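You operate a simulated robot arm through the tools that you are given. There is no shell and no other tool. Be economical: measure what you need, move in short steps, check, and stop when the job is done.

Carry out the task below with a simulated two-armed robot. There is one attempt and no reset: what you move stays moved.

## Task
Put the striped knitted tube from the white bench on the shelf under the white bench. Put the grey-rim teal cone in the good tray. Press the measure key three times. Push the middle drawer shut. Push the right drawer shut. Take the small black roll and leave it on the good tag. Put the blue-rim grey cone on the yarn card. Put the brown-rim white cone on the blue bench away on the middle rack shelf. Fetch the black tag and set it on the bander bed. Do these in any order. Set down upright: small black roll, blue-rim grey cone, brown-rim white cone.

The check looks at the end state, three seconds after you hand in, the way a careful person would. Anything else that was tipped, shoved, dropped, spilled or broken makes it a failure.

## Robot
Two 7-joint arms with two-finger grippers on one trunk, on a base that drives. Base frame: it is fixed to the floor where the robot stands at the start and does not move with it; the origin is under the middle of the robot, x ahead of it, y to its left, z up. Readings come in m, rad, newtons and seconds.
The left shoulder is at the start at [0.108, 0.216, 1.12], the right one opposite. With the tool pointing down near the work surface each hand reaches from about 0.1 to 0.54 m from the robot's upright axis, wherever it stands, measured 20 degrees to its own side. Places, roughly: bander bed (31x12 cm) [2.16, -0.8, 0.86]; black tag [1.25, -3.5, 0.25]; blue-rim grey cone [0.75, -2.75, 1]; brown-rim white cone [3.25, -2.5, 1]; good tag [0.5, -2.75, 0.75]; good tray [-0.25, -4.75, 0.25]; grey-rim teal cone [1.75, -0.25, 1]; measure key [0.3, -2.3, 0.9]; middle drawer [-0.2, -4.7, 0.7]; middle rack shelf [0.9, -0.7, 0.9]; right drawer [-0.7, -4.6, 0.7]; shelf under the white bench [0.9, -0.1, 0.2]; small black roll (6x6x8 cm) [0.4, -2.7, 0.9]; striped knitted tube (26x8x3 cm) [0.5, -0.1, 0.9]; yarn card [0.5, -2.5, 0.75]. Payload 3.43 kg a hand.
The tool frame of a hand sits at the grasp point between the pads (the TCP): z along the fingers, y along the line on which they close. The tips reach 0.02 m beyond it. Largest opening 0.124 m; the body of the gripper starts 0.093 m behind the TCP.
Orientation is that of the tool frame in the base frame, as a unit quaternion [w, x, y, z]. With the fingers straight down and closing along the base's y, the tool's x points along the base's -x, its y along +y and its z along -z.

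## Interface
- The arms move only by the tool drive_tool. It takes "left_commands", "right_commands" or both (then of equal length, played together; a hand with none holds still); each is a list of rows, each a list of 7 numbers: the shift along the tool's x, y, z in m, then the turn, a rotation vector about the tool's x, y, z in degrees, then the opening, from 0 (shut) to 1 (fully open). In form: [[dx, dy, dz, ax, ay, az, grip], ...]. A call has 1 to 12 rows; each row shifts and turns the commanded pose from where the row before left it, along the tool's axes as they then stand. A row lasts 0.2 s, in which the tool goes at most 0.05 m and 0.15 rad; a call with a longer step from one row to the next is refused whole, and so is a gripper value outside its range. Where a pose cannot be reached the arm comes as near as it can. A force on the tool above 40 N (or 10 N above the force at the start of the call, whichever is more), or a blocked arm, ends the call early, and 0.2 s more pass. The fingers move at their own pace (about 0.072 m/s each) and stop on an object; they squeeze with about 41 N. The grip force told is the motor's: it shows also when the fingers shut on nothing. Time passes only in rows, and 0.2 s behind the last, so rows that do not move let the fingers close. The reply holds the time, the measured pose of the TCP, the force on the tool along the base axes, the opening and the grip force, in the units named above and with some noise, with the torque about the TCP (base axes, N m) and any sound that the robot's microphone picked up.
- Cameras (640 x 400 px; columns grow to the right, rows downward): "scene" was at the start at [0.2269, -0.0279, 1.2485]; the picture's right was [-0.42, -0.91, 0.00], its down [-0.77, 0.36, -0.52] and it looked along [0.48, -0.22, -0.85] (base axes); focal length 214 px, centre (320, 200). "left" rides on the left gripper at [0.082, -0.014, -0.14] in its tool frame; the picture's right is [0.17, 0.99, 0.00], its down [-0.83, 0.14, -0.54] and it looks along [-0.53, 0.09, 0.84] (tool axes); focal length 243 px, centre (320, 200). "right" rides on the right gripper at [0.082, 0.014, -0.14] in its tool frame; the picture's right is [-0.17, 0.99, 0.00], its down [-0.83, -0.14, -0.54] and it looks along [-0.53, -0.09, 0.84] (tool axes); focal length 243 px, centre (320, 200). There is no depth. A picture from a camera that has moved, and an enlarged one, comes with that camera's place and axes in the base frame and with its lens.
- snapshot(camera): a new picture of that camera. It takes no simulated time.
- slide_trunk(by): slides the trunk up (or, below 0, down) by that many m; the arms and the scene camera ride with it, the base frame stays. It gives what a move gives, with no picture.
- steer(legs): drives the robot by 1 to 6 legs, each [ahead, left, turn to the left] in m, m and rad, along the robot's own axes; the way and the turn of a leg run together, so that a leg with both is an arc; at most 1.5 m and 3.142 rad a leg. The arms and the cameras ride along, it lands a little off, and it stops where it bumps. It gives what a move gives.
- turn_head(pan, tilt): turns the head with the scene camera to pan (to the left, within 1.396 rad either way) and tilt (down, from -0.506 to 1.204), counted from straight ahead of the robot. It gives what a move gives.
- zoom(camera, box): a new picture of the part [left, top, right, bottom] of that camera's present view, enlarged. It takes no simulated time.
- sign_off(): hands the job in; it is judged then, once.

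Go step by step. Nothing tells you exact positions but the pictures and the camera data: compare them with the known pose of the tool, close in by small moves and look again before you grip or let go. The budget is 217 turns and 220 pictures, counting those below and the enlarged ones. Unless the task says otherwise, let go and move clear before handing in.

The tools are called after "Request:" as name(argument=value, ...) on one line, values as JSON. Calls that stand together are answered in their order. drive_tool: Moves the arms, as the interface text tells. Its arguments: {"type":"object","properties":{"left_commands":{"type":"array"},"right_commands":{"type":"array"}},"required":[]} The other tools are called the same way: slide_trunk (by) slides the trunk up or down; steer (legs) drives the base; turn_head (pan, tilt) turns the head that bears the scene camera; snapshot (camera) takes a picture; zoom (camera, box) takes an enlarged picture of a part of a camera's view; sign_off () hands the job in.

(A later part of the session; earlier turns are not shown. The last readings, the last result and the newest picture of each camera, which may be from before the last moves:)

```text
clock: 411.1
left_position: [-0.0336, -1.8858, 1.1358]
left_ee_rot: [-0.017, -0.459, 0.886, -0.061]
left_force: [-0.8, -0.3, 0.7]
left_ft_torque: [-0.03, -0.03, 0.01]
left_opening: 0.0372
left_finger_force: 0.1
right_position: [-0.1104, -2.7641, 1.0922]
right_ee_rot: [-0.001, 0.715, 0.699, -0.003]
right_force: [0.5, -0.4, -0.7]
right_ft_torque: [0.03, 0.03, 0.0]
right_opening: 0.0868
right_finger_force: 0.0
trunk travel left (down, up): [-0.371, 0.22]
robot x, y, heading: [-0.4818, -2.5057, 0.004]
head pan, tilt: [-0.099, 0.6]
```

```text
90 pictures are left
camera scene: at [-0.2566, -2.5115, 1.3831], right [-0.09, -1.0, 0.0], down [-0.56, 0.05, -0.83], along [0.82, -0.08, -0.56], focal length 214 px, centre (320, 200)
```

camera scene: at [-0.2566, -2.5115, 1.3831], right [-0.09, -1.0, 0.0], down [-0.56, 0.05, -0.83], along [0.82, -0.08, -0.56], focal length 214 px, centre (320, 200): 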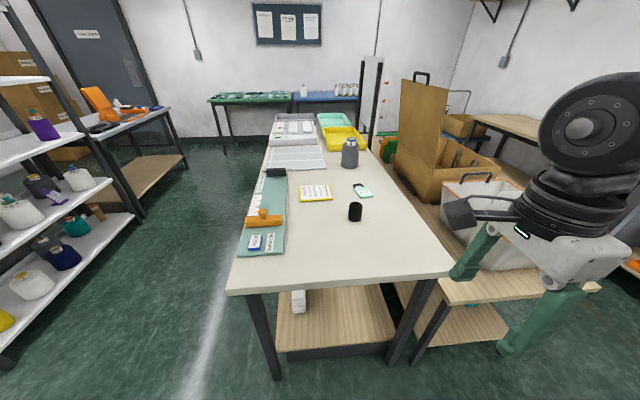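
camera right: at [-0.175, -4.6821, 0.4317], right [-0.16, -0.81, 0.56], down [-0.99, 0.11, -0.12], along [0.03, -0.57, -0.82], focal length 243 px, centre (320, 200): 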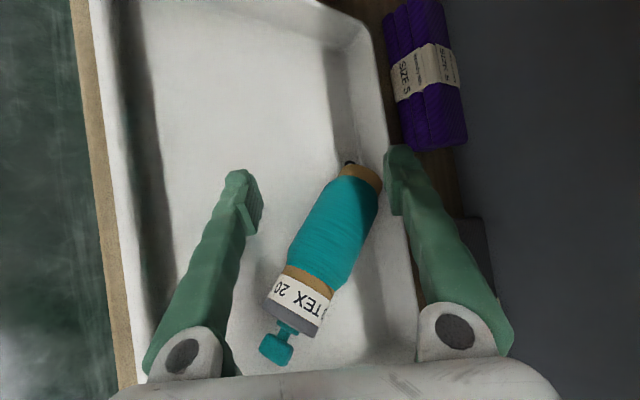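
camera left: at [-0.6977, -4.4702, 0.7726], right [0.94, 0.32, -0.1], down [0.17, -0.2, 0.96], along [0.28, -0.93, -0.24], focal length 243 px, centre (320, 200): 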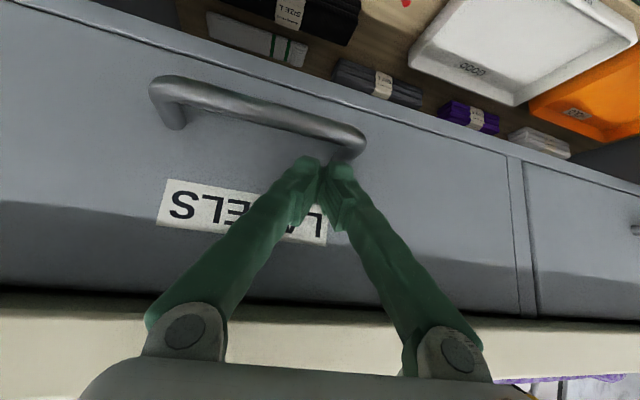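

Request:
steer(legs=[[0.31, 0.03, 0]])

Request:
drive_tool(right_commands=[[0, 0.04, 0, 0, 0, 0, 1], [0, 0.04, 0, 0, 0, 0, 1], [0, 0.04, 0, 0, 0, 0, 1], [0, 0.03, 0, 0, 0, 0, 1]])

Request:
snapshot(camera="right")

```text
clock: 413.6
left_position: [0.2741, -1.8518, 1.1363]
left_ee_rot: [-0.016, -0.46, 0.886, -0.062]
left_force: [-0.2, -0.1, 0.0]
left_ft_torque: [-0.01, -0.04, 0.02]
left_opening: 0.0373
left_finger_force: 0.1
right_position: [0.2003, -2.7315, 1.0926]
right_ee_rot: [-0.001, 0.714, 0.7, -0.002]
right_force: [0.1, -0.4, 0.0]
right_ft_torque: [0.01, 0.0, 0.01]
right_opening: 0.0868
right_finger_force: 0.0
trunk travel left (down, up): [-0.371, 0.22]
robot x, y, heading: [-0.1782, -2.4736, 0.008]
head pan, tilt: [-0.099, 0.6]
```

```text
clock: 414.6
left_position: [0.2759, -1.8504, 1.1357]
left_ee_rot: [-0.016, -0.46, 0.885, -0.062]
left_force: [0.1, 0.3, 1.0]
left_ft_torque: [-0.01, 0.05, 0.02]
left_opening: 0.0372
left_finger_force: 0.2
right_position: [0.3506, -2.7343, 1.0903]
right_ee_rot: [0.0, 0.714, 0.7, -0.003]
right_force: [0.1, 0.3, -0.7]
right_ft_torque: [0.02, -0.01, -0.02]
right_opening: 0.1237
right_finger_force: 0.2
trunk travel left (down, up): [-0.371, 0.22]
robot x, y, heading: [-0.1716, -2.4723, 0.007]
head pan, tilt: [-0.099, 0.6]
```

```text
89 pictures are left
camera right: at [0.3673, -2.6524, 1.2312], right [0.98, -0.18, 0.0], down [-0.15, -0.83, 0.54], along [-0.1, -0.53, -0.84], focal length 243 px, centre (320, 200)
```

right: 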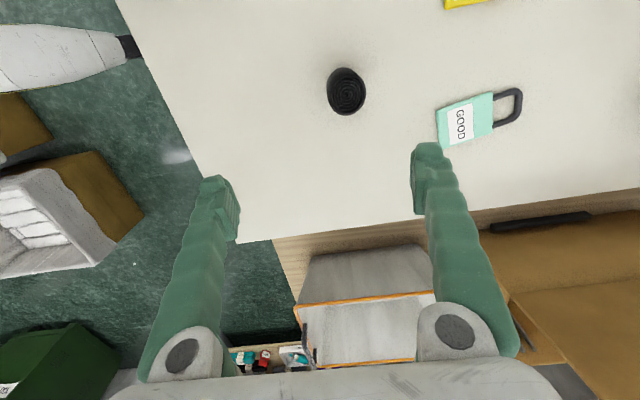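

Request:
drive_tool(right_commands=[[0.015, 0.019, 0.02, 0, 0, 0, 1], [0.014, 0.019, 0.03, 0, 0, 0, 1], [0, 0, 0.04, 0, 0, 0, 1], [0, 0, 0.03, 0, 0, 0, 1]])

Request:
snapshot(camera="right")

```text
clock: 415.6
left_position: [0.2757, -1.8513, 1.1359]
left_ee_rot: [-0.016, -0.46, 0.886, -0.062]
left_force: [0.5, 0.3, 0.8]
left_ft_torque: [-0.02, 0.05, -0.02]
left_opening: 0.0373
left_finger_force: 0.1
right_position: [0.3839, -2.7146, 0.9674]
right_ee_rot: [-0.001, 0.714, 0.701, -0.003]
right_force: [0.5, 0.7, 0.4]
right_ft_torque: [0.01, 0.01, 0.01]
right_opening: 0.1241
right_finger_force: 0.1
right hand out of reach, approached as far as the arm can: row 2
trunk travel left (down, up): [-0.371, 0.22]
robot x, y, heading: [-0.1725, -2.474, 0.005]
head pan, tilt: [-0.099, 0.6]
```

```text
88 pictures are left
camera right: at [0.3991, -2.6322, 1.1072], right [0.98, -0.18, 0.0], down [-0.15, -0.83, 0.54], along [-0.1, -0.53, -0.84], focal length 243 px, centre (320, 200)
```

right: 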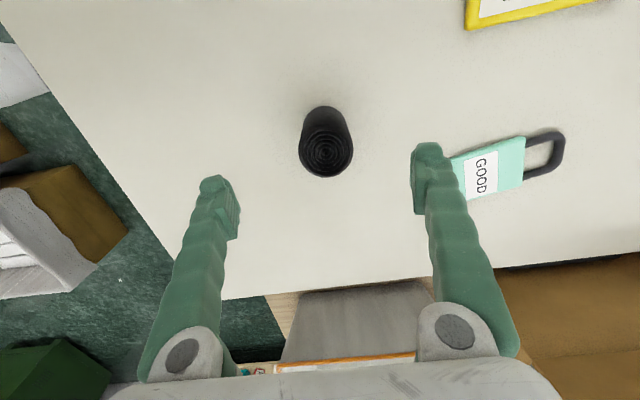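

Request:
drive_tool(right_commands=[[0.01, 0.007, 0.02, 0, 0, 0, 1], [0, 0, 0.04, 0, 0, 0, 1], [0, 0, 0.03, 0, 0, 0, 1]])

Request:
drive_tool(right_commands=[[0, 0, 0, 0, 0, 0, 0], [0, 0, 0, 0, 0, 0, 0], [0, 0, 0, 0, 0, 0, 0], [0, 0, 0, 0, 0, 0, 0], [0, 0, 0, 0, 0, 0, 0]])

Request:
snapshot(camera="right")

```text
clock: 416.4
left_position: [0.2754, -1.8517, 1.1369]
left_ee_rot: [-0.016, -0.461, 0.885, -0.062]
left_force: [-0.3, -0.2, 0.5]
left_ft_torque: [-0.01, 0.0, 0.02]
left_opening: 0.0372
left_finger_force: 0.0
right_position: [0.3882, -2.7042, 0.8784]
right_ee_rot: [0.0, 0.714, 0.7, -0.001]
right_force: [0.2, 0.3, -0.4]
right_ft_torque: [0.01, 0.02, -0.01]
right_opening: 0.1239
right_finger_force: 0.0
trunk travel left (down, up): [-0.371, 0.22]
robot x, y, heading: [-0.1771, -2.4729, 0.008]
head pan, tilt: [-0.099, 0.6]
```

```text
clock: 417.6
left_position: [0.2747, -1.8508, 1.1352]
left_ee_rot: [-0.016, -0.46, 0.885, -0.062]
left_force: [0.7, -0.3, -0.4]
left_ft_torque: [-0.01, 0.0, 0.0]
left_opening: 0.0372
left_finger_force: 0.1
right_position: [0.3885, -2.7034, 0.8789]
right_ee_rot: [0.0, 0.714, 0.7, -0.002]
right_force: [-0.4, -0.1, 0.4]
right_ft_torque: [-0.01, 0.01, 0.0]
right_opening: 0.0479
right_finger_force: 40.6
trunk travel left (down, up): [-0.371, 0.22]
robot x, y, heading: [-0.1711, -2.4703, 0.01]
head pan, tilt: [-0.099, 0.6]
```

```text
87 pictures are left
camera right: at [0.4036, -2.6227, 1.019], right [0.98, -0.18, 0.0], down [-0.15, -0.83, 0.54], along [-0.1, -0.53, -0.84], focal length 243 px, centre (320, 200)
```

right: 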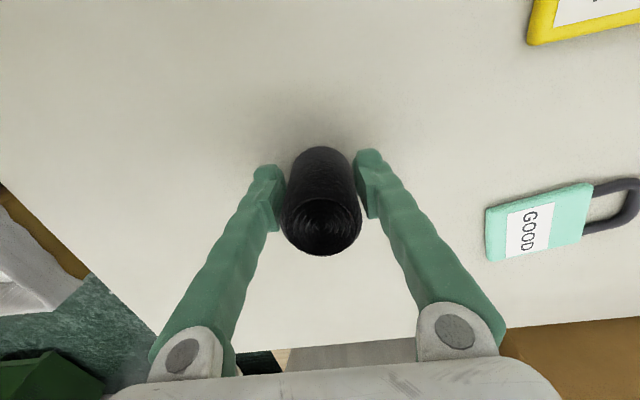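

Request:
drive_tool(right_commands=[[0, 0, -0.02, 0, 0, 0, 0], [0, 0, -0.04, 0, 0, 0, 0]])

Request:
steer(legs=[[0, -0.09, 0]])

Request:
drive_tool(right_commands=[[0, 0.04, 0, 0, 0, 0, 0], [0, 0.04, 0, 0, 0, 0, 0], [0, 0.04, 0, 0, 0, 0, 0], [0, 0.04, 0, 0, 0, 0, 0]])

Request:
snapshot(camera="right")

```text
clock: 418.2
left_position: [0.2731, -1.8511, 1.1358]
left_ee_rot: [-0.016, -0.461, 0.885, -0.063]
left_force: [-0.3, -0.5, -0.2]
left_ft_torque: [0.02, -0.02, 0.0]
left_opening: 0.0373
left_finger_force: 0.2
right_position: [0.3881, -2.7048, 0.9397]
right_ee_rot: [0.0, 0.714, 0.701, -0.002]
right_force: [-0.3, -0.4, 0.2]
right_ft_torque: [-0.03, 0.0, -0.01]
right_opening: 0.0479
right_finger_force: 41.1
trunk travel left (down, up): [-0.371, 0.22]
robot x, y, heading: [-0.1737, -2.4737, 0.01]
head pan, tilt: [-0.099, 0.6]
```

```text
clock: 420.0
left_position: [0.2765, -1.9427, 1.1348]
left_ee_rot: [-0.017, -0.461, 0.885, -0.062]
left_force: [0.1, -0.4, 0.0]
left_ft_torque: [0.01, -0.01, -0.01]
left_opening: 0.0374
left_finger_force: 0.1
right_position: [0.3906, -2.7961, 0.9389]
right_ee_rot: [0.0, 0.714, 0.7, -0.001]
right_force: [-1.0, 0.4, -0.1]
right_ft_torque: [-0.01, -0.01, 0.0]
right_opening: 0.048
right_finger_force: 41.2
trunk travel left (down, up): [-0.371, 0.22]
robot x, y, heading: [-0.1739, -2.5649, 0.005]
head pan, tilt: [-0.099, 0.6]
```

```text
clock: 421.0
left_position: [0.2758, -1.9417, 1.1351]
left_ee_rot: [-0.017, -0.461, 0.885, -0.062]
left_force: [-0.3, -0.4, 0.0]
left_ft_torque: [-0.02, 0.02, 0.02]
left_opening: 0.0372
left_finger_force: 0.1
right_position: [0.4771, -2.8694, 0.9303]
right_ee_rot: [-0.001, 0.714, 0.7, 0.001]
right_force: [-0.2, 0.2, -0.9]
right_ft_torque: [0.01, 0.01, 0.0]
right_opening: 0.0479
right_finger_force: 40.5
right hand out of reach, approached as far as the arm can: row 1, 2, 3, 4
trunk travel left (down, up): [-0.371, 0.22]
robot x, y, heading: [-0.172, -2.5632, 0.005]
head pan, tilt: [-0.099, 0.6]
```

```text
86 pictures are left
camera right: at [0.492, -2.7884, 1.0726], right [0.98, -0.19, 0.0], down [-0.16, -0.83, 0.54], along [-0.1, -0.53, -0.84], focal length 243 px, centre (320, 200)
```

right: 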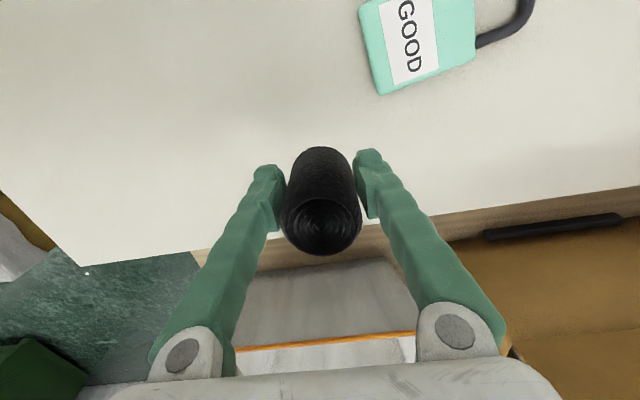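

Request:
drive_tool(right_commands=[[0.01, 0, 0, 0, 0, -8, 0], [0.01, 0, 0, 0, 0, -8, 0], [0.01, 0, 0, 0, 0, -8, 0], [0.01, 0, 0, 0, 0, -8, 0], [0.01, 0, 0, 0, 0, -8, 0]])

```text
clock: 422.2
left_position: [0.2771, -1.942, 1.1345]
left_ee_rot: [-0.017, -0.46, 0.885, -0.062]
left_force: [0.9, -0.1, -0.1]
left_ft_torque: [0.02, -0.02, 0.01]
left_opening: 0.0371
left_finger_force: 0.2
right_position: [0.4519, -2.8402, 0.9312]
right_ee_rot: [0.0, 0.43, 0.903, 0.001]
right_force: [0.1, -0.3, -0.1]
right_ft_torque: [0.0, 0.02, 0.0]
right_opening: 0.0476
right_finger_force: 41.4
right hand out of reach, approached as far as the arm can: row 1, 2, 3, 4
trunk travel left (down, up): [-0.371, 0.22]
robot x, y, heading: [-0.1748, -2.5627, 0.004]
head pan, tilt: [-0.099, 0.6]
```

Request:
drive_tool(right_commands=[[-0.0135, 0.04, 0, 0, 0, 0, 0], [-0.0135, 0.04, 0, 0, 0, 0, 0], [-0.0135, 0.04, 0, 0, 0, 0, 0]])

Request:
turn_head(pan=-0.4, tilt=0.6)

Request:
snapshot(camera="scene")

```text
clock: 423.0
left_position: [0.2767, -1.9418, 1.1354]
left_ee_rot: [-0.016, -0.46, 0.885, -0.061]
left_force: [0.0, -1.2, -0.3]
left_ft_torque: [-0.05, 0.02, 0.01]
left_opening: 0.0371
left_finger_force: 0.1
right_position: [0.4672, -2.8572, 0.9269]
right_ee_rot: [-0.001, 0.431, 0.902, 0.002]
right_force: [0.3, -1.5, -0.5]
right_ft_torque: [0.01, 0.05, 0.04]
right_opening: 0.0475
right_finger_force: 40.9
right hand out of reach, approached as far as the arm can: row 1, 2, 3
trunk travel left (down, up): [-0.371, 0.22]
robot x, y, heading: [-0.1762, -2.5615, 0.005]
head pan, tilt: [-0.099, 0.6]
```

```text
clock: 423.8
left_position: [0.2759, -1.9419, 1.1363]
left_ee_rot: [-0.016, -0.46, 0.885, -0.062]
left_force: [0.3, -0.1, -1.1]
left_ft_torque: [-0.02, 0.01, 0.02]
left_opening: 0.0373
left_finger_force: 0.0
right_position: [0.468, -2.8572, 0.9262]
right_ee_rot: [-0.001, 0.431, 0.902, 0.001]
right_force: [-0.3, 0.5, 0.4]
right_ft_torque: [0.02, -0.02, 0.01]
right_opening: 0.0475
right_finger_force: 40.6
trunk travel left (down, up): [-0.371, 0.22]
robot x, y, heading: [-0.1705, -2.5651, 0.005]
head pan, tilt: [-0.4, 0.6]
```

```text
85 pictures are left
camera scene: at [0.0476, -2.5949, 1.3831], right [-0.38, -0.92, 0.0], down [-0.52, 0.22, -0.83], along [0.76, -0.32, -0.56], focal length 214 px, centre (320, 200)
```

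scene: 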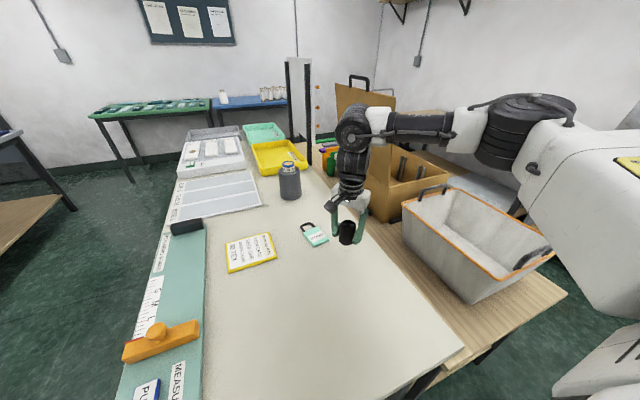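

Request:
drive_tool(right_commands=[[0.02, -0.03, 0, 0, 0, 0, 0], [0.02, -0.03, 0.01, 0, 0, 0, 0], [0.02, 0, 0.02, 0, 0, 0, 0], [0, 0, 0.015, 0, 0, 0, 0]])

Request:
snapshot(camera="right")

```text
clock: 424.8
left_position: [0.2766, -1.9417, 1.1361]
left_ee_rot: [-0.017, -0.46, 0.885, -0.062]
left_force: [0.0, 0.4, 1.1]
left_ft_torque: [0.0, 0.0, 0.01]
left_opening: 0.0373
left_finger_force: 0.1
right_position: [0.384, -2.8492, 0.879]
right_ee_rot: [-0.002, 0.432, 0.902, 0.0]
right_force: [-0.7, -1.2, -0.3]
right_ft_torque: [0.0, 0.0, -0.02]
right_opening: 0.0478
right_finger_force: 41.1
trunk travel left (down, up): [-0.371, 0.22]
robot x, y, heading: [-0.1735, -2.563, 0.007]
head pan, tilt: [-0.4, 0.6]
```

```text
84 pictures are left
camera right: at [0.3437, -2.7772, 1.0207], right [0.87, 0.49, 0.0], down [0.41, -0.73, 0.54], along [0.26, -0.47, -0.84], focal length 243 px, centre (320, 200)
```

right: 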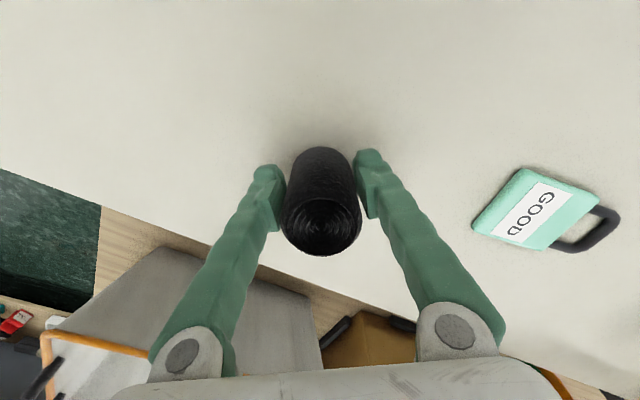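

Request:
drive_tool(right_commands=[[0, 0, 0.001, 0, 0, 0, 1], [0, 0, 0, 0, 0, 0, 1], [0, 0, 0, 0, 0, 0, 1], [0, 0, -0.04, 0, 0, 0, 1], [0, 0, -0.04, 0, 0, 0, 1], [0, 0, -0.04, 0, 0, 0, 1], [0, 0, 0, 0, 0, -8, 1], [0, 0, 0, 0, 0, -8, 1], [0, 0, 0, 0, 0, -8, 1], [0, 0, 0, 0, 0, -8, 1], [0, 0, 0, 0, 0, -8, 1]])

Request:
drive_tool(right_commands=[[-0.01, 0, 0, 0, -8, 0, 1], [-0.01, 0, 0, 0, -8, 0, 1], [-0.01, 0, 0, 0, -8, 0, 1], [-0.01, 0, 0, 0, -8, 0, 1]])

Request:
snapshot(camera="right")

```text
clock: 427.2
left_position: [0.2745, -1.9418, 1.1355]
left_ee_rot: [-0.016, -0.461, 0.885, -0.062]
left_force: [0.5, -0.7, 0.3]
left_ft_torque: [-0.01, 0.04, 0.02]
left_opening: 0.0373
left_finger_force: 0.1
right_position: [0.3092, -2.8094, 0.9925]
right_ee_rot: [0.003, 0.1, 0.995, 0.0]
right_force: [0.2, 1.0, -0.2]
right_ft_torque: [-0.03, 0.0, -0.02]
right_opening: 0.1237
right_finger_force: 0.0
right hand out of reach, approached as far as the arm can: row 10, 11
trunk travel left (down, up): [-0.371, 0.22]
robot x, y, heading: [-0.1723, -2.5652, 0.01]
head pan, tilt: [-0.4, 0.6]
```

```text
clock: 428.2
left_position: [0.2772, -1.9416, 1.136]
left_ee_rot: [-0.016, -0.46, 0.886, -0.061]
left_force: [-0.3, 0.1, 0.1]
left_ft_torque: [-0.01, -0.01, 0.0]
left_opening: 0.037
left_finger_force: 0.0
right_position: [0.3485, -2.818, 0.9984]
right_ee_rot: [0.273, 0.094, 0.957, -0.028]
right_force: [0.9, -0.9, -0.4]
right_ft_torque: [-0.03, 0.0, 0.02]
right_opening: 0.1243
right_finger_force: 0.0
trunk travel left (down, up): [-0.371, 0.22]
robot x, y, heading: [-0.1732, -2.5663, 0.008]
head pan, tilt: [-0.4, 0.6]
```

```text
83 pictures are left
camera right: at [0.2086, -2.7773, 1.0757], right [0.33, 0.94, 0.09], down [0.39, -0.22, 0.9], along [0.86, -0.26, -0.43], focal length 243 px, centre (320, 200)
```

right: 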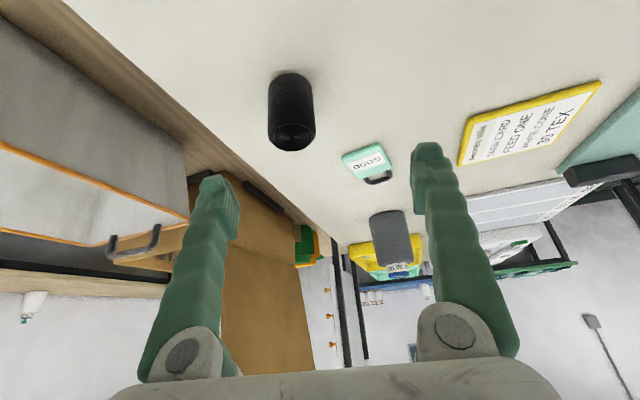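

Request:
drive_tool(right_commands=[[-0.031, 0.0133, 0.0326, 0, 0, 0, 1], [-0.031, 0.0133, 0.0326, 0, 0, 0, 1], [-0.031, 0.0133, 0.0326, 0, 0, 0, 1], [-0.031, 0.0133, 0.0326, 0, 0, 0, 1], [-0.031, 0.0133, 0.0326, 0, 0, 0, 1]])

```text
clock: 429.4
left_position: [0.2763, -1.9418, 1.1349]
left_ee_rot: [-0.017, -0.46, 0.886, -0.062]
left_force: [0.0, -0.1, 0.1]
left_ft_torque: [0.01, -0.01, 0.0]
left_opening: 0.0371
left_finger_force: 0.0
right_position: [0.4486, -2.8135, 0.9788]
right_ee_rot: [0.274, 0.095, 0.957, -0.028]
right_force: [-0.1, 0.0, -0.5]
right_ft_torque: [0.01, 0.02, 0.01]
right_opening: 0.1239
right_finger_force: 0.0
right hand out of reach, approached as far as the arm can: row 3, 4, 5
trunk travel left (down, up): [-0.371, 0.22]
robot x, y, heading: [-0.1723, -2.5632, 0.012]
head pan, tilt: [-0.4, 0.6]
```

Request:
drive_tool(right_commands=[[0, 0, 0, 4.2, 0, 6.8, 1], [0, 0, 0, 4.2, 0, 6.8, 1], [0, 0, 0, 4.2, 0, 6.8, 1], [-0.025, 0.02, 0.025, 0, 0, 0, 1], [-0.025, 0.02, 0.025, 0, 0, 0, 1], [-0.025, 0.02, 0.025, 0, 0, 0, 1]])

```text
clock: 430.8
left_position: [0.2749, -1.9409, 1.1358]
left_ee_rot: [-0.016, -0.46, 0.886, -0.061]
left_force: [0.2, 0.4, -0.2]
left_ft_torque: [0.03, 0.02, 0.0]
left_opening: 0.0374
left_finger_force: 0.1
right_position: [0.5324, -2.9052, 0.9557]
right_ee_rot: [0.264, 0.291, 0.916, -0.083]
right_force: [0.7, -0.2, 0.5]
right_ft_torque: [-0.02, -0.04, -0.04]
right_opening: 0.1239
right_finger_force: 0.1
right hand out of reach, approached as far as the arm can: row 1, 2, 3, 5, 6
trunk travel left (down, up): [-0.371, 0.22]
robot x, y, heading: [-0.173, -2.5645, 0.011]
head pan, tilt: [-0.4, 0.6]
```

Request:
steer(legs=[[0, 0.11, 0]])

Request:
drive_tool(right_commands=[[-0.02, 0.02, 0.015, 0, 0, 0, 1], [-0.02, 0.02, 0.015, 0, 0, 0, 1]])

Request:
snapshot(camera="right")

```text
clock: 432.9
left_position: [0.2734, -1.8323, 1.1363]
left_ee_rot: [-0.016, -0.461, 0.885, -0.062]
left_force: [-0.7, 1.0, 0.2]
left_ft_torque: [-0.01, 0.02, 0.0]
left_opening: 0.037
left_finger_force: 0.1
right_position: [0.531, -2.7971, 0.9549]
right_ee_rot: [0.262, 0.291, 0.917, -0.083]
right_force: [-0.5, 0.2, 0.7]
right_ft_torque: [-0.01, 0.0, 0.03]
right_opening: 0.124
right_finger_force: 0.1
trunk travel left (down, up): [-0.371, 0.22]
robot x, y, heading: [-0.1746, -2.4535, 0.01]
head pan, tilt: [-0.4, 0.6]
```

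```text
clock: 433.5
left_position: [0.2741, -1.8319, 1.1362]
left_ee_rot: [-0.016, -0.461, 0.885, -0.061]
left_force: [-0.5, -0.6, 0.8]
left_ft_torque: [0.0, -0.01, -0.02]
left_opening: 0.0371
left_finger_force: 0.1
right_position: [0.5308, -2.7958, 0.9542]
right_ee_rot: [0.263, 0.29, 0.917, -0.082]
right_force: [0.5, 0.4, 0.2]
right_ft_torque: [0.03, -0.02, 0.02]
right_opening: 0.1241
right_finger_force: 0.0
right hand out of reach, approached as far as the arm can: row 1, 2
trunk travel left (down, up): [-0.371, 0.22]
robot x, y, heading: [-0.1749, -2.4569, 0.01]
head pan, tilt: [-0.4, 0.6]
```

```text
82 pictures are left
camera right: at [0.4207, -2.7027, 1.0311], right [0.68, 0.73, 0.09], down [0.26, -0.36, 0.9], along [0.68, -0.59, -0.43], focal length 243 px, centre (320, 200)
```

right: 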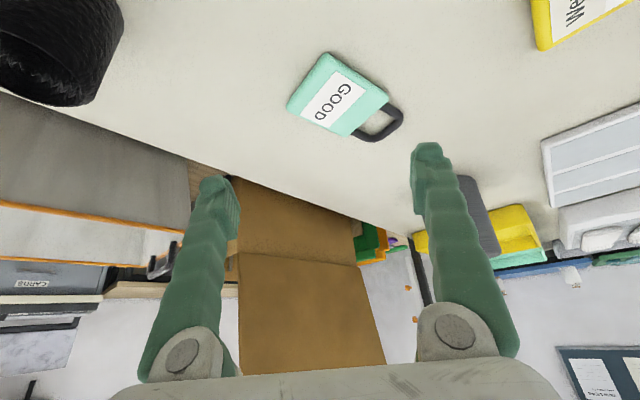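

Request:
steer(legs=[[0.04, 0, 0]])

Request:
turn_head(pan=0, tilt=1.2)

Request:
snapshot(camera="scene")

```text
clock: 434.5
left_position: [0.3095, -1.8307, 1.1374]
left_ee_rot: [-0.015, -0.462, 0.885, -0.062]
left_force: [-0.2, 0.1, 0.2]
left_ft_torque: [0.01, 0.0, 0.0]
left_opening: 0.0372
left_finger_force: 0.0
right_position: [0.5694, -2.7947, 0.9559]
right_ee_rot: [0.264, 0.289, 0.917, -0.081]
right_force: [0.5, 0.2, 0.5]
right_ft_torque: [-0.01, -0.02, 0.01]
right_opening: 0.124
right_finger_force: 0.0
trunk travel left (down, up): [-0.371, 0.22]
robot x, y, heading: [-0.1347, -2.4524, 0.01]
head pan, tilt: [-0.4, 0.6]
```

```text
clock: 435.5
left_position: [0.3116, -1.8314, 1.1352]
left_ee_rot: [-0.016, -0.463, 0.884, -0.062]
left_force: [0.1, -0.6, -0.3]
left_ft_torque: [0.02, 0.0, -0.01]
left_opening: 0.0371
left_finger_force: 0.1
right_position: [0.57, -2.7946, 0.9557]
right_ee_rot: [0.262, 0.29, 0.917, -0.083]
right_force: [0.9, 0.0, 0.8]
right_ft_torque: [0.0, 0.01, 0.02]
right_opening: 0.1239
right_finger_force: 0.0
trunk travel left (down, up): [-0.371, 0.22]
robot x, y, heading: [-0.131, -2.4544, 0.009]
head pan, tilt: [0.0, 1.201]
```

```text
81 pictures are left
camera scene: at [0.0596, -2.4514, 1.3386], right [0.01, -1.0, 0.0], down [-0.93, -0.01, -0.36], along [0.36, 0.0, -0.93], focal length 214 px, centre (320, 200)
```

scene: 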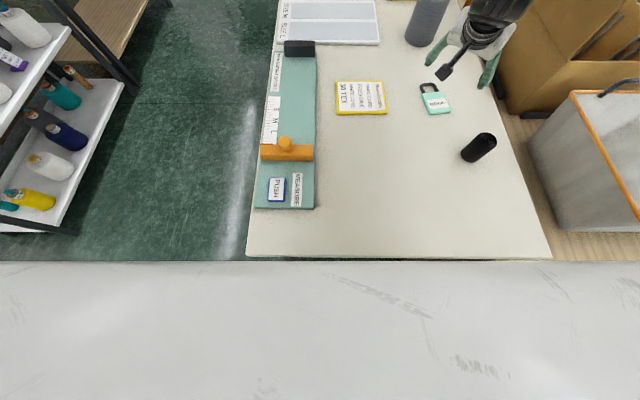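

Request:
drive_tool(right_commands=[[0.026, -0.03, -0.024, 0, 0, 0, 1], [0.026, -0.03, -0.024, 0, 0, 0, 1], [0.026, -0.03, -0.024, 0, 0, 0, 1], [0.026, -0.03, -0.024, 0, 0, 0, 1], [0.026, -0.03, -0.024, 0, 0, 0, 1]])

Request:
snapshot(camera="right")

```text
clock: 436.7
left_position: [0.3112, -1.832, 1.1372]
left_ee_rot: [-0.017, -0.462, 0.884, -0.062]
left_force: [-0.6, 0.5, 0.0]
left_ft_torque: [0.01, -0.01, -0.04]
left_opening: 0.0372
left_finger_force: 0.0
right_position: [0.3583, -2.8158, 0.9865]
right_ee_rot: [0.262, 0.29, 0.917, -0.083]
right_force: [-0.4, 0.0, -0.4]
right_ft_torque: [0.04, 0.0, -0.02]
right_opening: 0.1238
right_finger_force: 0.1
right hand out of reach, approached as far as the arm can: row 5
trunk travel left (down, up): [-0.371, 0.22]
robot x, y, heading: [-0.1306, -2.4578, 0.014]
head pan, tilt: [0.0, 1.201]
```

```text
80 pictures are left
camera right: at [0.248, -2.7227, 1.0626], right [0.68, 0.73, 0.09], down [0.26, -0.36, 0.9], along [0.68, -0.59, -0.43], focal length 243 px, centre (320, 200)
```

right: 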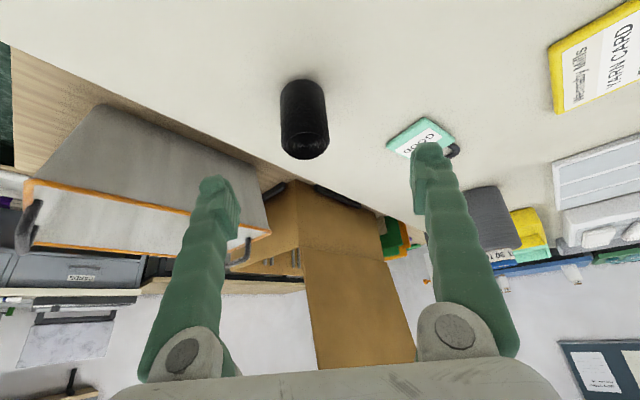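

Request:
drive_tool(right_commands=[[0.008, -0.007, 0.037, 0, 0, 0, 1], [0.008, -0.005, 0.037, 0, 0, 0, 1], [0.0086, -0.0018, 0.037, 0, 0, 0, 1]])

Request:
snapshot(camera="right")

```text
clock: 437.5
left_position: [0.3141, -1.8312, 1.1353]
left_ee_rot: [-0.016, -0.462, 0.885, -0.061]
left_force: [0.2, -0.5, 0.3]
left_ft_torque: [0.03, 0.0, 0.02]
left_opening: 0.0374
left_finger_force: 0.0
right_position: [0.3836, -2.8501, 0.879]
right_ee_rot: [0.262, 0.29, 0.917, -0.082]
right_force: [-0.4, -0.3, -0.2]
right_ft_torque: [0.03, 0.03, 0.01]
right_opening: 0.124
right_finger_force: 0.1
trunk travel left (down, up): [-0.371, 0.22]
robot x, y, heading: [-0.1372, -2.4528, 0.013]
head pan, tilt: [0.0, 1.201]
```

```text
79 pictures are left
camera right: at [0.2727, -2.7571, 0.9551], right [0.68, 0.73, 0.09], down [0.26, -0.36, 0.9], along [0.68, -0.59, -0.43], focal length 243 px, centre (320, 200)
```

right: 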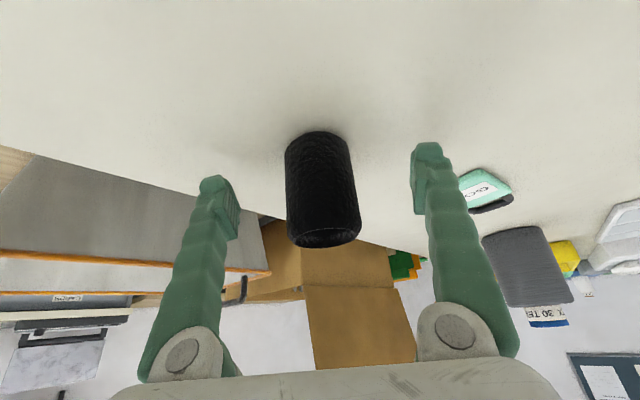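

Centred; close and lift, then carry it to the tag.

Request:
drive_tool(right_commands=[[0, 0, 0, 0, 0, 0, 0], [0, 0, 0, 0, 0, 0, 0], [0, 0, 0, 0, 0, 0, 0], [0, 0, 0, 0, 0, 0, 0], [0, 0, 0, 0, 0, 0, 0], [-0.011, 0, -0.017, 0, 0, 0, 0], [-0.022, 0, -0.036, 0, 0, 0, 0]])

Request:
drive_tool(right_commands=[[-0.02, 0.03, 0.013, 0, 0, 0, 0], [-0.02, 0.03, 0.013, 0, 0, 0, 0], [-0.02, 0.03, 0.013, 0, 0, 0, 0], [-0.02, 0.03, 0.013, 0, 0, 0, 0], [-0.02, 0.03, 0.013, 0, 0, 0, 0]])

Request:
snapshot(camera="right")

```text
clock: 439.1
left_position: [0.3101, -1.83, 1.1361]
left_ee_rot: [-0.016, -0.462, 0.885, -0.062]
left_force: [-0.6, -0.1, 0.3]
left_ft_torque: [-0.03, -0.01, -0.01]
left_opening: 0.0373
left_finger_force: 0.1
right_position: [0.38, -2.8487, 0.9415]
right_ee_rot: [0.263, 0.289, 0.917, -0.082]
right_force: [0.0, 0.2, 0.1]
right_ft_torque: [0.0, -0.03, 0.02]
right_opening: 0.0494
right_finger_force: 41.0
trunk travel left (down, up): [-0.371, 0.22]
robot x, y, heading: [-0.1342, -2.4536, 0.014]
head pan, tilt: [0.0, 1.201]
```

```text
clock: 440.3
left_position: [0.3134, -1.8317, 1.1353]
left_ee_rot: [-0.016, -0.462, 0.885, -0.062]
left_force: [-0.9, -0.5, 0.5]
left_ft_torque: [-0.01, 0.03, 0.0]
left_opening: 0.0374
left_finger_force: 0.1
right_position: [0.5646, -2.7959, 0.9364]
right_ee_rot: [0.26, 0.291, 0.917, -0.084]
right_force: [-0.2, 0.4, -0.2]
right_ft_torque: [0.0, 0.06, 0.0]
right_opening: 0.0483
right_finger_force: 41.1
trunk travel left (down, up): [-0.371, 0.22]
robot x, y, heading: [-0.1335, -2.4541, 0.013]
head pan, tilt: [0.0, 1.201]
```

```text
78 pictures are left
camera right: at [0.4546, -2.7037, 1.0124], right [0.68, 0.73, 0.09], down [0.26, -0.36, 0.9], along [0.68, -0.59, -0.43], focal length 243 px, centre (320, 200)
```

right: 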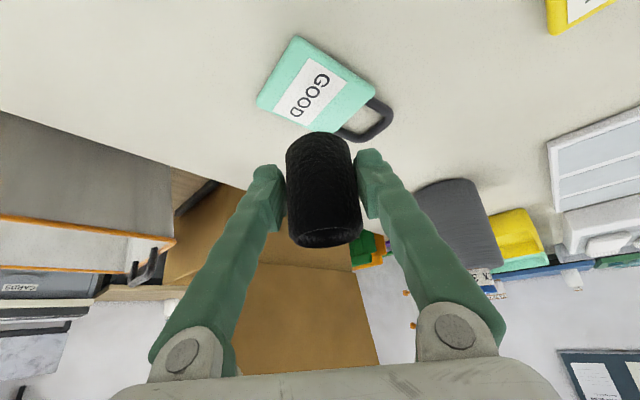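

Request:
drive_tool(right_commands=[[0.0135, 0.002, 0.019, 0, 0, 0, 0], [0.011, 0.002, 0.016, 0, 0, 0, 0]])

Request:
snapshot(camera="right")

```text
clock: 440.9
left_position: [0.3129, -1.8319, 1.1357]
left_ee_rot: [-0.016, -0.461, 0.885, -0.061]
left_force: [0.0, 0.3, 0.3]
left_ft_torque: [-0.02, -0.01, 0.0]
left_opening: 0.0371
left_finger_force: 0.0
right_position: [0.5649, -2.793, 0.8956]
right_ee_rot: [0.262, 0.29, 0.917, -0.082]
right_force: [0.3, -0.4, -0.9]
right_ft_torque: [0.01, 0.01, -0.02]
right_opening: 0.0487
right_finger_force: 40.9
trunk travel left (down, up): [-0.371, 0.22]
robot x, y, heading: [-0.134, -2.4504, 0.012]
head pan, tilt: [0.0, 1.201]
```

```text
77 pictures are left
camera right: at [0.4542, -2.699, 0.9715], right [0.68, 0.73, 0.09], down [0.26, -0.36, 0.9], along [0.68, -0.59, -0.43], focal length 243 px, centre (320, 200)
```

right: 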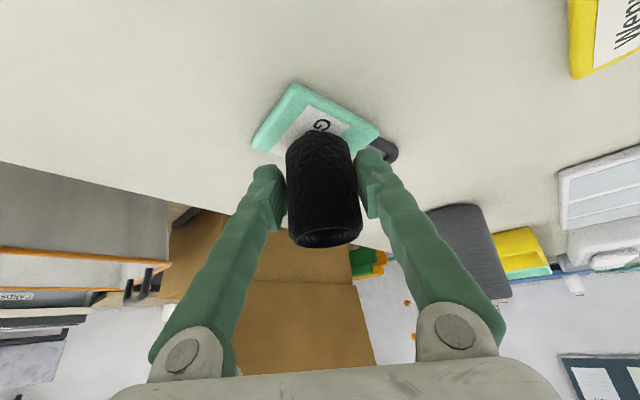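

Request:
drive_tool(right_commands=[[0.0016, 0, 0.0025, 0, 0, 0, 0], [0.0016, 0, 0.0025, 0, 0, 0, 0], [0.0016, 0, 0.0025, 0, 0, 0, 0]])

```text
clock: 441.7
left_position: [0.311, -1.8322, 1.136]
left_ee_rot: [-0.016, -0.462, 0.885, -0.063]
left_force: [0.2, -0.8, -0.3]
left_ft_torque: [-0.01, -0.03, -0.03]
left_opening: 0.037
left_finger_force: 0.2
right_position: [0.5641, -2.7915, 0.8894]
right_ee_rot: [0.264, 0.289, 0.916, -0.082]
right_force: [-1.9, -0.3, 7.8]
right_ft_torque: [0.09, -0.03, 0.01]
right_opening: 0.0476
right_finger_force: 40.9
trunk travel left (down, up): [-0.371, 0.22]
robot x, y, heading: [-0.1355, -2.4541, 0.008]
head pan, tilt: [0.0, 1.201]
```

Request:
drive_tool(right_commands=[[0, 0, 0, 0, 0, 0, 0.6], [0, 0, 0, 0, 0, 0, 1], [0, 0, 0, 0, 0, 0, 1], [0, 0, 0, 0, 0, 0, 1], [0, 0, -0.03, 0, 0, 0, 1], [0, 0, -0.04, 0, 0, 0, 1], [0, 0, -0.04, 0, 0, 0, 1]])

Request:
snapshot(camera="right")

Request:
snapshot(camera="scene")

```text
clock: 443.3
left_position: [0.3106, -1.831, 1.1363]
left_ee_rot: [-0.016, -0.462, 0.884, -0.062]
left_force: [-1.5, 0.2, 0.3]
left_ft_torque: [-0.02, -0.03, -0.04]
left_opening: 0.0373
left_finger_force: 0.0
right_position: [0.5119, -2.7783, 0.9808]
right_ee_rot: [0.262, 0.29, 0.917, -0.08]
right_force: [-0.8, -0.5, -0.5]
right_ft_torque: [-0.02, -0.02, 0.02]
right_opening: 0.124
right_finger_force: 0.1
right hand out of reach, approached as far as the arm can: row 6, 7
trunk travel left (down, up): [-0.371, 0.22]
robot x, y, heading: [-0.1316, -2.4511, 0.012]
head pan, tilt: [0.0, 1.201]
```

```text
76 pictures are left
camera right: at [0.4009, -2.6856, 1.0569], right [0.68, 0.73, 0.09], down [0.26, -0.36, 0.9], along [0.69, -0.58, -0.43], focal length 243 px, centre (320, 200)
```

right: 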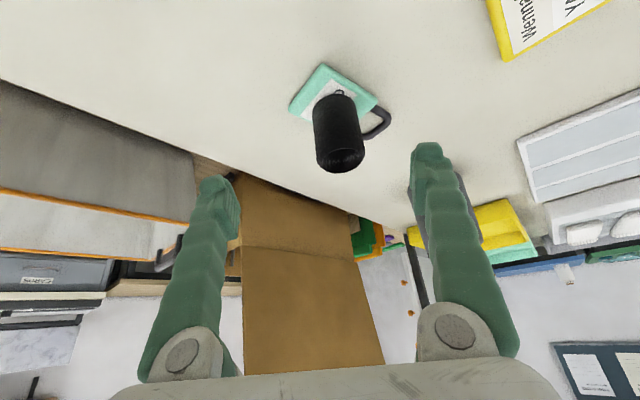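

```text
75 pictures are left
camera scene: at [0.0588, -2.451, 1.3387], right [0.01, -1.0, 0.0], down [-0.93, -0.01, -0.36], along [0.36, 0.0, -0.93], focal length 214 px, centre (320, 200)
```

scene: 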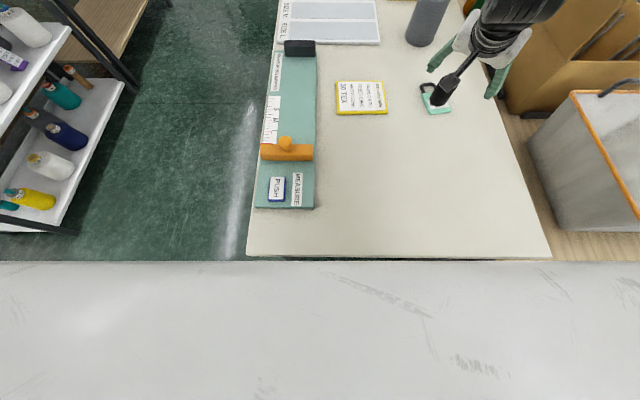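

Request:
drive_tool(right_commands=[[-0.02, 0, -0.032, 0, 0, 0, 0.5], [-0.02, 0, -0.032, 0, 0, 0, 0.2], [0, 0, -0.02, 0, 8, 0, 0], [0, 0, 0, 0, 8, 0, 0], [0, 0, 0, 0, 8, 0, 0], [0, 0, 0, 0, 7.5, 0, 0], [0, 0, 0, 0, 0, 8, 0], [0, 0, 0, 0, 0, 8, 0], [0, 0, 0, 0, 0, 8, 0], [0, 0, 0, 0, 0, 8, 0]])

Request:
steer(legs=[[-0.08, 0, 0], [0, 0.38, 0]])

Request:
snapshot(camera="right")

```text
clock: 445.5
left_position: [0.3118, -1.8308, 1.1356]
left_ee_rot: [-0.016, -0.462, 0.885, -0.061]
left_force: [-0.4, 0.5, 0.3]
left_ft_torque: [0.01, -0.02, 0.02]
left_opening: 0.0372
left_finger_force: 0.1
right_position: [0.4461, -2.7654, 1.0506]
right_ee_rot: [0.003, 0.553, 0.833, 0.0]
right_force: [0.0, -0.8, 0.8]
right_ft_torque: [0.04, -0.01, -0.01]
right_opening: 0.0
right_finger_force: 34.7
right hand out of reach, approached as far as the arm can: row 2, 4, 5, 6
trunk travel left (down, up): [-0.371, 0.22]
robot x, y, heading: [-0.1352, -2.4548, 0.008]
head pan, tilt: [0.0, 1.201]
```

```text
clock: 451.9
left_position: [0.2238, -1.443, 1.1368]
left_ee_rot: [-0.016, -0.465, 0.883, -0.062]
left_force: [-0.5, 0.9, 0.4]
left_ft_torque: [-0.02, -0.03, -0.01]
left_opening: 0.0372
left_finger_force: 0.1
right_position: [0.3652, -2.3773, 1.0507]
right_ee_rot: [0.004, 0.55, 0.835, 0.001]
right_force: [-0.2, 0.4, -0.3]
right_ft_torque: [0.0, -0.01, -0.01]
right_opening: 0.0
right_finger_force: 34.7
trunk travel left (down, up): [-0.371, 0.22]
robot x, y, heading: [-0.2183, -2.066, 0.016]
head pan, tilt: [0.0, 1.201]
```

```text
74 pictures are left
camera right: at [0.3435, -2.2957, 1.1913], right [0.97, 0.24, 0.01], down [0.2, -0.82, 0.54], along [0.13, -0.53, -0.84], focal length 243 px, centre (320, 200)
```

right: 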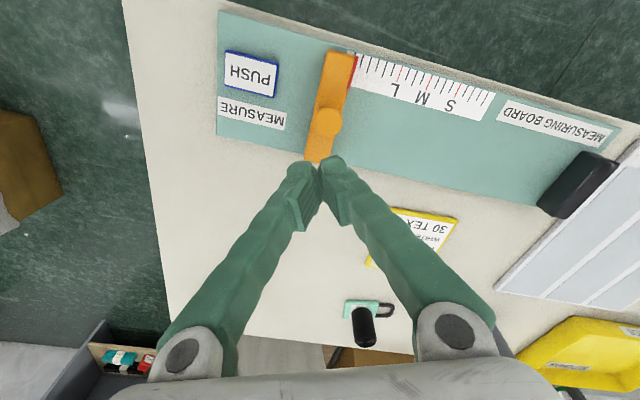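

Request:
drive_tool(right_commands=[[0.033, -0.036, 0, 0, 0, 0, 0], [0.033, -0.037, 0, 0, 0, 0, 0], [0, 0, 0.04, 0, 0, 0, 0], [0, 0, 0.04, 0, 0, 0, 0]])

Request:
snapshot(camera="right")

```text
clock: 452.9
left_position: [0.2245, -1.4434, 1.1356]
left_ee_rot: [-0.015, -0.464, 0.883, -0.062]
left_force: [-1.0, -0.6, 0.5]
left_ft_torque: [0.0, 0.01, 0.03]
left_opening: 0.037
left_finger_force: 0.1
right_position: [0.2722, -2.3439, 0.9698]
right_ee_rot: [0.003, 0.55, 0.835, 0.0]
right_force: [-0.5, -0.1, -0.1]
right_ft_torque: [-0.01, 0.04, 0.03]
right_opening: 0.0002
right_finger_force: 34.0
trunk travel left (down, up): [-0.371, 0.22]
robot x, y, heading: [-0.2196, -2.072, 0.019]
head pan, tilt: [0.0, 1.201]
```

```text
73 pictures are left
camera right: at [0.251, -2.2632, 1.1106], right [0.97, 0.24, 0.01], down [0.2, -0.82, 0.54], along [0.13, -0.53, -0.84], focal length 243 px, centre (320, 200)
```

right: 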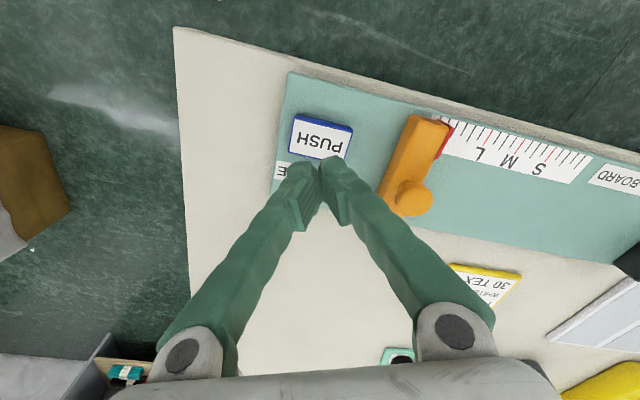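

Request:
drive_tool(right_commands=[[-0.001, 0, 0.035, 0, 0, 0, 0], [0, 0, 0.03, 0, 0, 0, 0], [0, 0, 0.005, 0, 0, 0, 0], [0, 0, 0.005, 0, 0, 0, 0]])

Request:
drive_tool(right_commands=[[0, 0, 0.004, 0, 0, 0, 0], [0, 0, 0.004, 0, 0, 0, 0]])

```text
clock: 453.9
left_position: [0.2248, -1.4435, 1.1358]
left_ee_rot: [-0.016, -0.464, 0.884, -0.061]
left_force: [-0.3, 0.8, -0.4]
left_ft_torque: [0.04, -0.03, 0.01]
left_opening: 0.0373
left_finger_force: 0.2
right_position: [0.2755, -2.3453, 0.8953]
right_ee_rot: [0.004, 0.55, 0.835, 0.001]
right_force: [0.2, -0.5, 0.4]
right_ft_torque: [-0.01, 0.0, -0.01]
right_opening: 0.0003
right_finger_force: 34.6
trunk travel left (down, up): [-0.371, 0.22]
robot x, y, heading: [-0.2203, -2.0665, 0.012]
head pan, tilt: [0.0, 1.201]
```

```text
clock: 454.5
left_position: [0.2235, -1.444, 1.1357]
left_ee_rot: [-0.016, -0.464, 0.884, -0.061]
left_force: [-0.2, 0.6, -0.8]
left_ft_torque: [-0.01, 0.0, 0.0]
left_opening: 0.0376
left_finger_force: 0.0
right_position: [0.2737, -2.3451, 0.8863]
right_ee_rot: [0.004, 0.549, 0.836, 0.001]
right_force: [-0.1, -0.7, 0.3]
right_ft_torque: [0.0, -0.01, 0.03]
right_opening: 0.0
right_finger_force: 34.5
trunk travel left (down, up): [-0.371, 0.22]
robot x, y, heading: [-0.2197, -2.0729, 0.022]
head pan, tilt: [0.0, 1.201]
```

Request:
drive_tool(right_commands=[[0, 0, 0.004, 0, 0, 0, 0], [0, 0, 0.003, 0, 0, 0, 0]])

Request:
snapshot(camera="right")

```text
clock: 455.1
left_position: [0.2238, -1.4439, 1.1368]
left_ee_rot: [-0.015, -0.465, 0.883, -0.062]
left_force: [-0.1, 0.4, 0.2]
left_ft_torque: [-0.01, 0.0, -0.01]
left_opening: 0.037
left_finger_force: 0.0
right_position: [0.2731, -2.3456, 0.8805]
right_ee_rot: [0.004, 0.55, 0.835, 0.002]
right_force: [0.1, -0.5, 1.5]
right_ft_torque: [0.01, 0.03, 0.04]
right_opening: 0.0058
right_finger_force: 34.4
trunk travel left (down, up): [-0.371, 0.22]
robot x, y, heading: [-0.2207, -2.067, 0.013]
head pan, tilt: [0.0, 1.201]
heard: click
```

```text
72 pictures are left
camera right: at [0.2521, -2.2645, 1.0209], right [0.97, 0.24, 0.01], down [0.2, -0.82, 0.54], along [0.14, -0.53, -0.84], focal length 243 px, centre (320, 200)
```

right: 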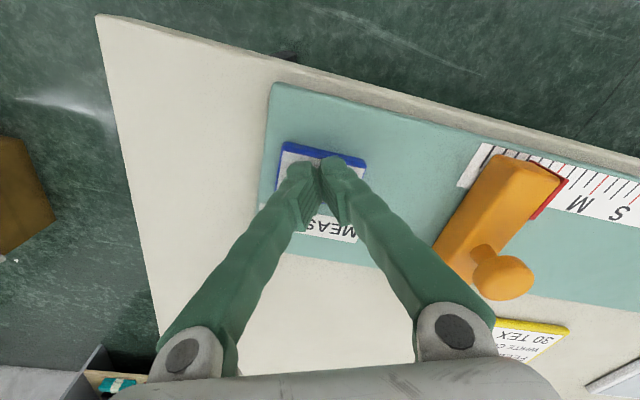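

Request:
drive_tool(right_commands=[[0, 0, -0.02, 0, 0, 0, 0], [0, 0, 0, 0, 0, 0, 0]])

Request:
drive_tool(right_commands=[[0, 0, 0.014, 0, 0, 0, 0], [0, 0, 0.004, 0, 0, 0, 0], [0, 0, 0.002, 0, 0, 0, 0]])

Request:
drive_tool(right_commands=[[0, 0, -0.02, 0, 0, 0, 0], [0, 0, 0, 0, 0, 0, 0]])

```text
clock: 455.7
left_position: [0.224, -1.4425, 1.136]
left_ee_rot: [-0.016, -0.464, 0.884, -0.062]
left_force: [0.8, 0.4, -0.2]
left_ft_torque: [-0.03, 0.01, 0.0]
left_opening: 0.0368
left_finger_force: 0.1
right_position: [0.2739, -2.3459, 0.9004]
right_ee_rot: [0.004, 0.55, 0.835, 0.0]
right_force: [-0.3, -0.2, -0.6]
right_ft_torque: [-0.01, 0.01, 0.0]
right_opening: 0.0
right_finger_force: 34.3
trunk travel left (down, up): [-0.371, 0.22]
robot x, y, heading: [-0.2186, -2.0687, 0.017]
head pan, tilt: [0.0, 1.201]
```

```text
clock: 456.5
left_position: [0.2242, -1.4434, 1.1355]
left_ee_rot: [-0.016, -0.464, 0.884, -0.063]
left_force: [0.3, -1.0, -0.1]
left_ft_torque: [0.0, -0.02, 0.02]
left_opening: 0.0369
left_finger_force: 0.0
right_position: [0.2732, -2.3452, 0.8797]
right_ee_rot: [0.003, 0.55, 0.835, 0.0]
right_force: [-0.8, -0.2, 1.5]
right_ft_torque: [0.0, 0.01, -0.04]
right_opening: 0.0059
right_finger_force: 34.4
trunk travel left (down, up): [-0.371, 0.22]
robot x, y, heading: [-0.2196, -2.0674, 0.018]
head pan, tilt: [0.0, 1.201]
heard: click
```

```text
clock: 457.1
left_position: [0.2241, -1.4446, 1.1375]
left_ee_rot: [-0.016, -0.464, 0.884, -0.061]
left_force: [0.1, 1.2, 0.9]
left_ft_torque: [0.0, 0.03, -0.01]
left_opening: 0.0372
left_finger_force: 0.1
right_position: [0.2721, -2.3456, 0.8995]
right_ee_rot: [0.004, 0.549, 0.835, 0.001]
right_force: [0.0, 0.0, 0.5]
right_ft_torque: [-0.01, 0.02, 0.0]
right_opening: 0.0001
right_finger_force: 34.8
trunk travel left (down, up): [-0.371, 0.22]
robot x, y, heading: [-0.2163, -2.0696, 0.02]
head pan, tilt: [0.0, 1.201]
```

Request:
drive_tool(right_commands=[[0, 0, 0.014, 0, 0, 0, 0], [0, 0, 0.004, 0, 0, 0, 0], [0, 0, 0.002, 0, 0, 0, 0]])

Request:
drive_tool(right_commands=[[0, 0, -0.03, 0, 0, 0, 0], [0, 0, -0.04, 0, 0, 0, 0.5], [0, 0, -0.04, 0, 0, 0, 1], [0, 0, -0.04, 0, 0, 0, 1]])

Request:
steer(legs=[[-0.2, 0.12, 0]])

Request:
turn_head(pan=-0.5, tilt=0.5)

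Request:
snapshot(camera="scene")

```text
clock: 457.9
left_position: [0.2243, -1.4424, 1.1362]
left_ee_rot: [-0.015, -0.464, 0.883, -0.062]
left_force: [-0.8, 0.5, -0.4]
left_ft_torque: [-0.01, -0.01, -0.02]
left_opening: 0.0372
left_finger_force: 0.1
right_position: [0.2735, -2.346, 0.8787]
right_ee_rot: [0.004, 0.55, 0.835, 0.002]
right_force: [-0.4, 0.0, 2.1]
right_ft_torque: [0.02, 0.04, 0.01]
right_opening: 0.0062
right_finger_force: 34.3
trunk travel left (down, up): [-0.371, 0.22]
robot x, y, heading: [-0.2208, -2.0662, 0.015]
head pan, tilt: [0.0, 1.201]
heard: click
```

```text
clock: 458.9
left_position: [0.2225, -1.4425, 1.1362]
left_ee_rot: [-0.016, -0.464, 0.883, -0.062]
left_force: [0.3, -0.2, 1.2]
left_ft_torque: [-0.04, 0.0, 0.01]
left_opening: 0.037
left_finger_force: 0.0
right_position: [0.273, -2.344, 1.0306]
right_ee_rot: [0.004, 0.549, 0.836, 0.0]
right_force: [-0.5, 0.2, 0.3]
right_ft_torque: [0.01, 0.0, -0.01]
right_opening: 0.1107
right_finger_force: 0.0
trunk travel left (down, up): [-0.371, 0.22]
robot x, y, heading: [-0.2188, -2.0654, 0.018]
head pan, tilt: [0.0, 1.201]
```

```text
clock: 461.2
left_position: [0.0214, -1.3262, 1.1366]
left_ee_rot: [-0.016, -0.465, 0.883, -0.062]
left_force: [0.1, -0.4, 0.2]
left_ft_torque: [0.02, -0.05, -0.01]
left_opening: 0.0373
left_finger_force: 0.1
right_position: [0.0742, -2.2277, 1.0305]
right_ee_rot: [0.003, 0.55, 0.835, 0.001]
right_force: [0.9, 0.3, -0.3]
right_ft_torque: [-0.06, 0.02, -0.02]
right_opening: 0.124
right_finger_force: 0.1
trunk travel left (down, up): [-0.371, 0.22]
robot x, y, heading: [-0.4221, -1.9492, 0.017]
head pan, tilt: [0.0, 1.201]
```

```text
clock: 462.2
left_position: [0.0219, -1.3253, 1.1368]
left_ee_rot: [-0.016, -0.465, 0.883, -0.062]
left_force: [0.0, 0.4, 0.4]
left_ft_torque: [-0.02, 0.0, 0.02]
left_opening: 0.0373
left_finger_force: 0.0
right_position: [0.0728, -2.2284, 1.0283]
right_ee_rot: [0.004, 0.549, 0.836, 0.0]
right_force: [0.1, 0.3, 0.8]
right_ft_torque: [0.0, -0.02, 0.01]
right_opening: 0.1241
right_finger_force: 0.1
trunk travel left (down, up): [-0.371, 0.22]
robot x, y, heading: [-0.4197, -1.9505, 0.019]
head pan, tilt: [-0.499, 0.499]
```

```text
71 pictures are left
camera scene: at [-0.2009, -1.9904, 1.3921], right [-0.46, -0.89, 0.0], down [-0.42, 0.22, -0.88], along [0.78, -0.41, -0.48], focal length 214 px, centre (320, 200)
```

scene: 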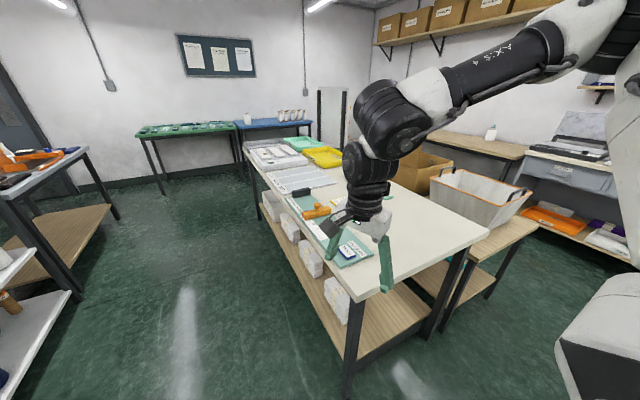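

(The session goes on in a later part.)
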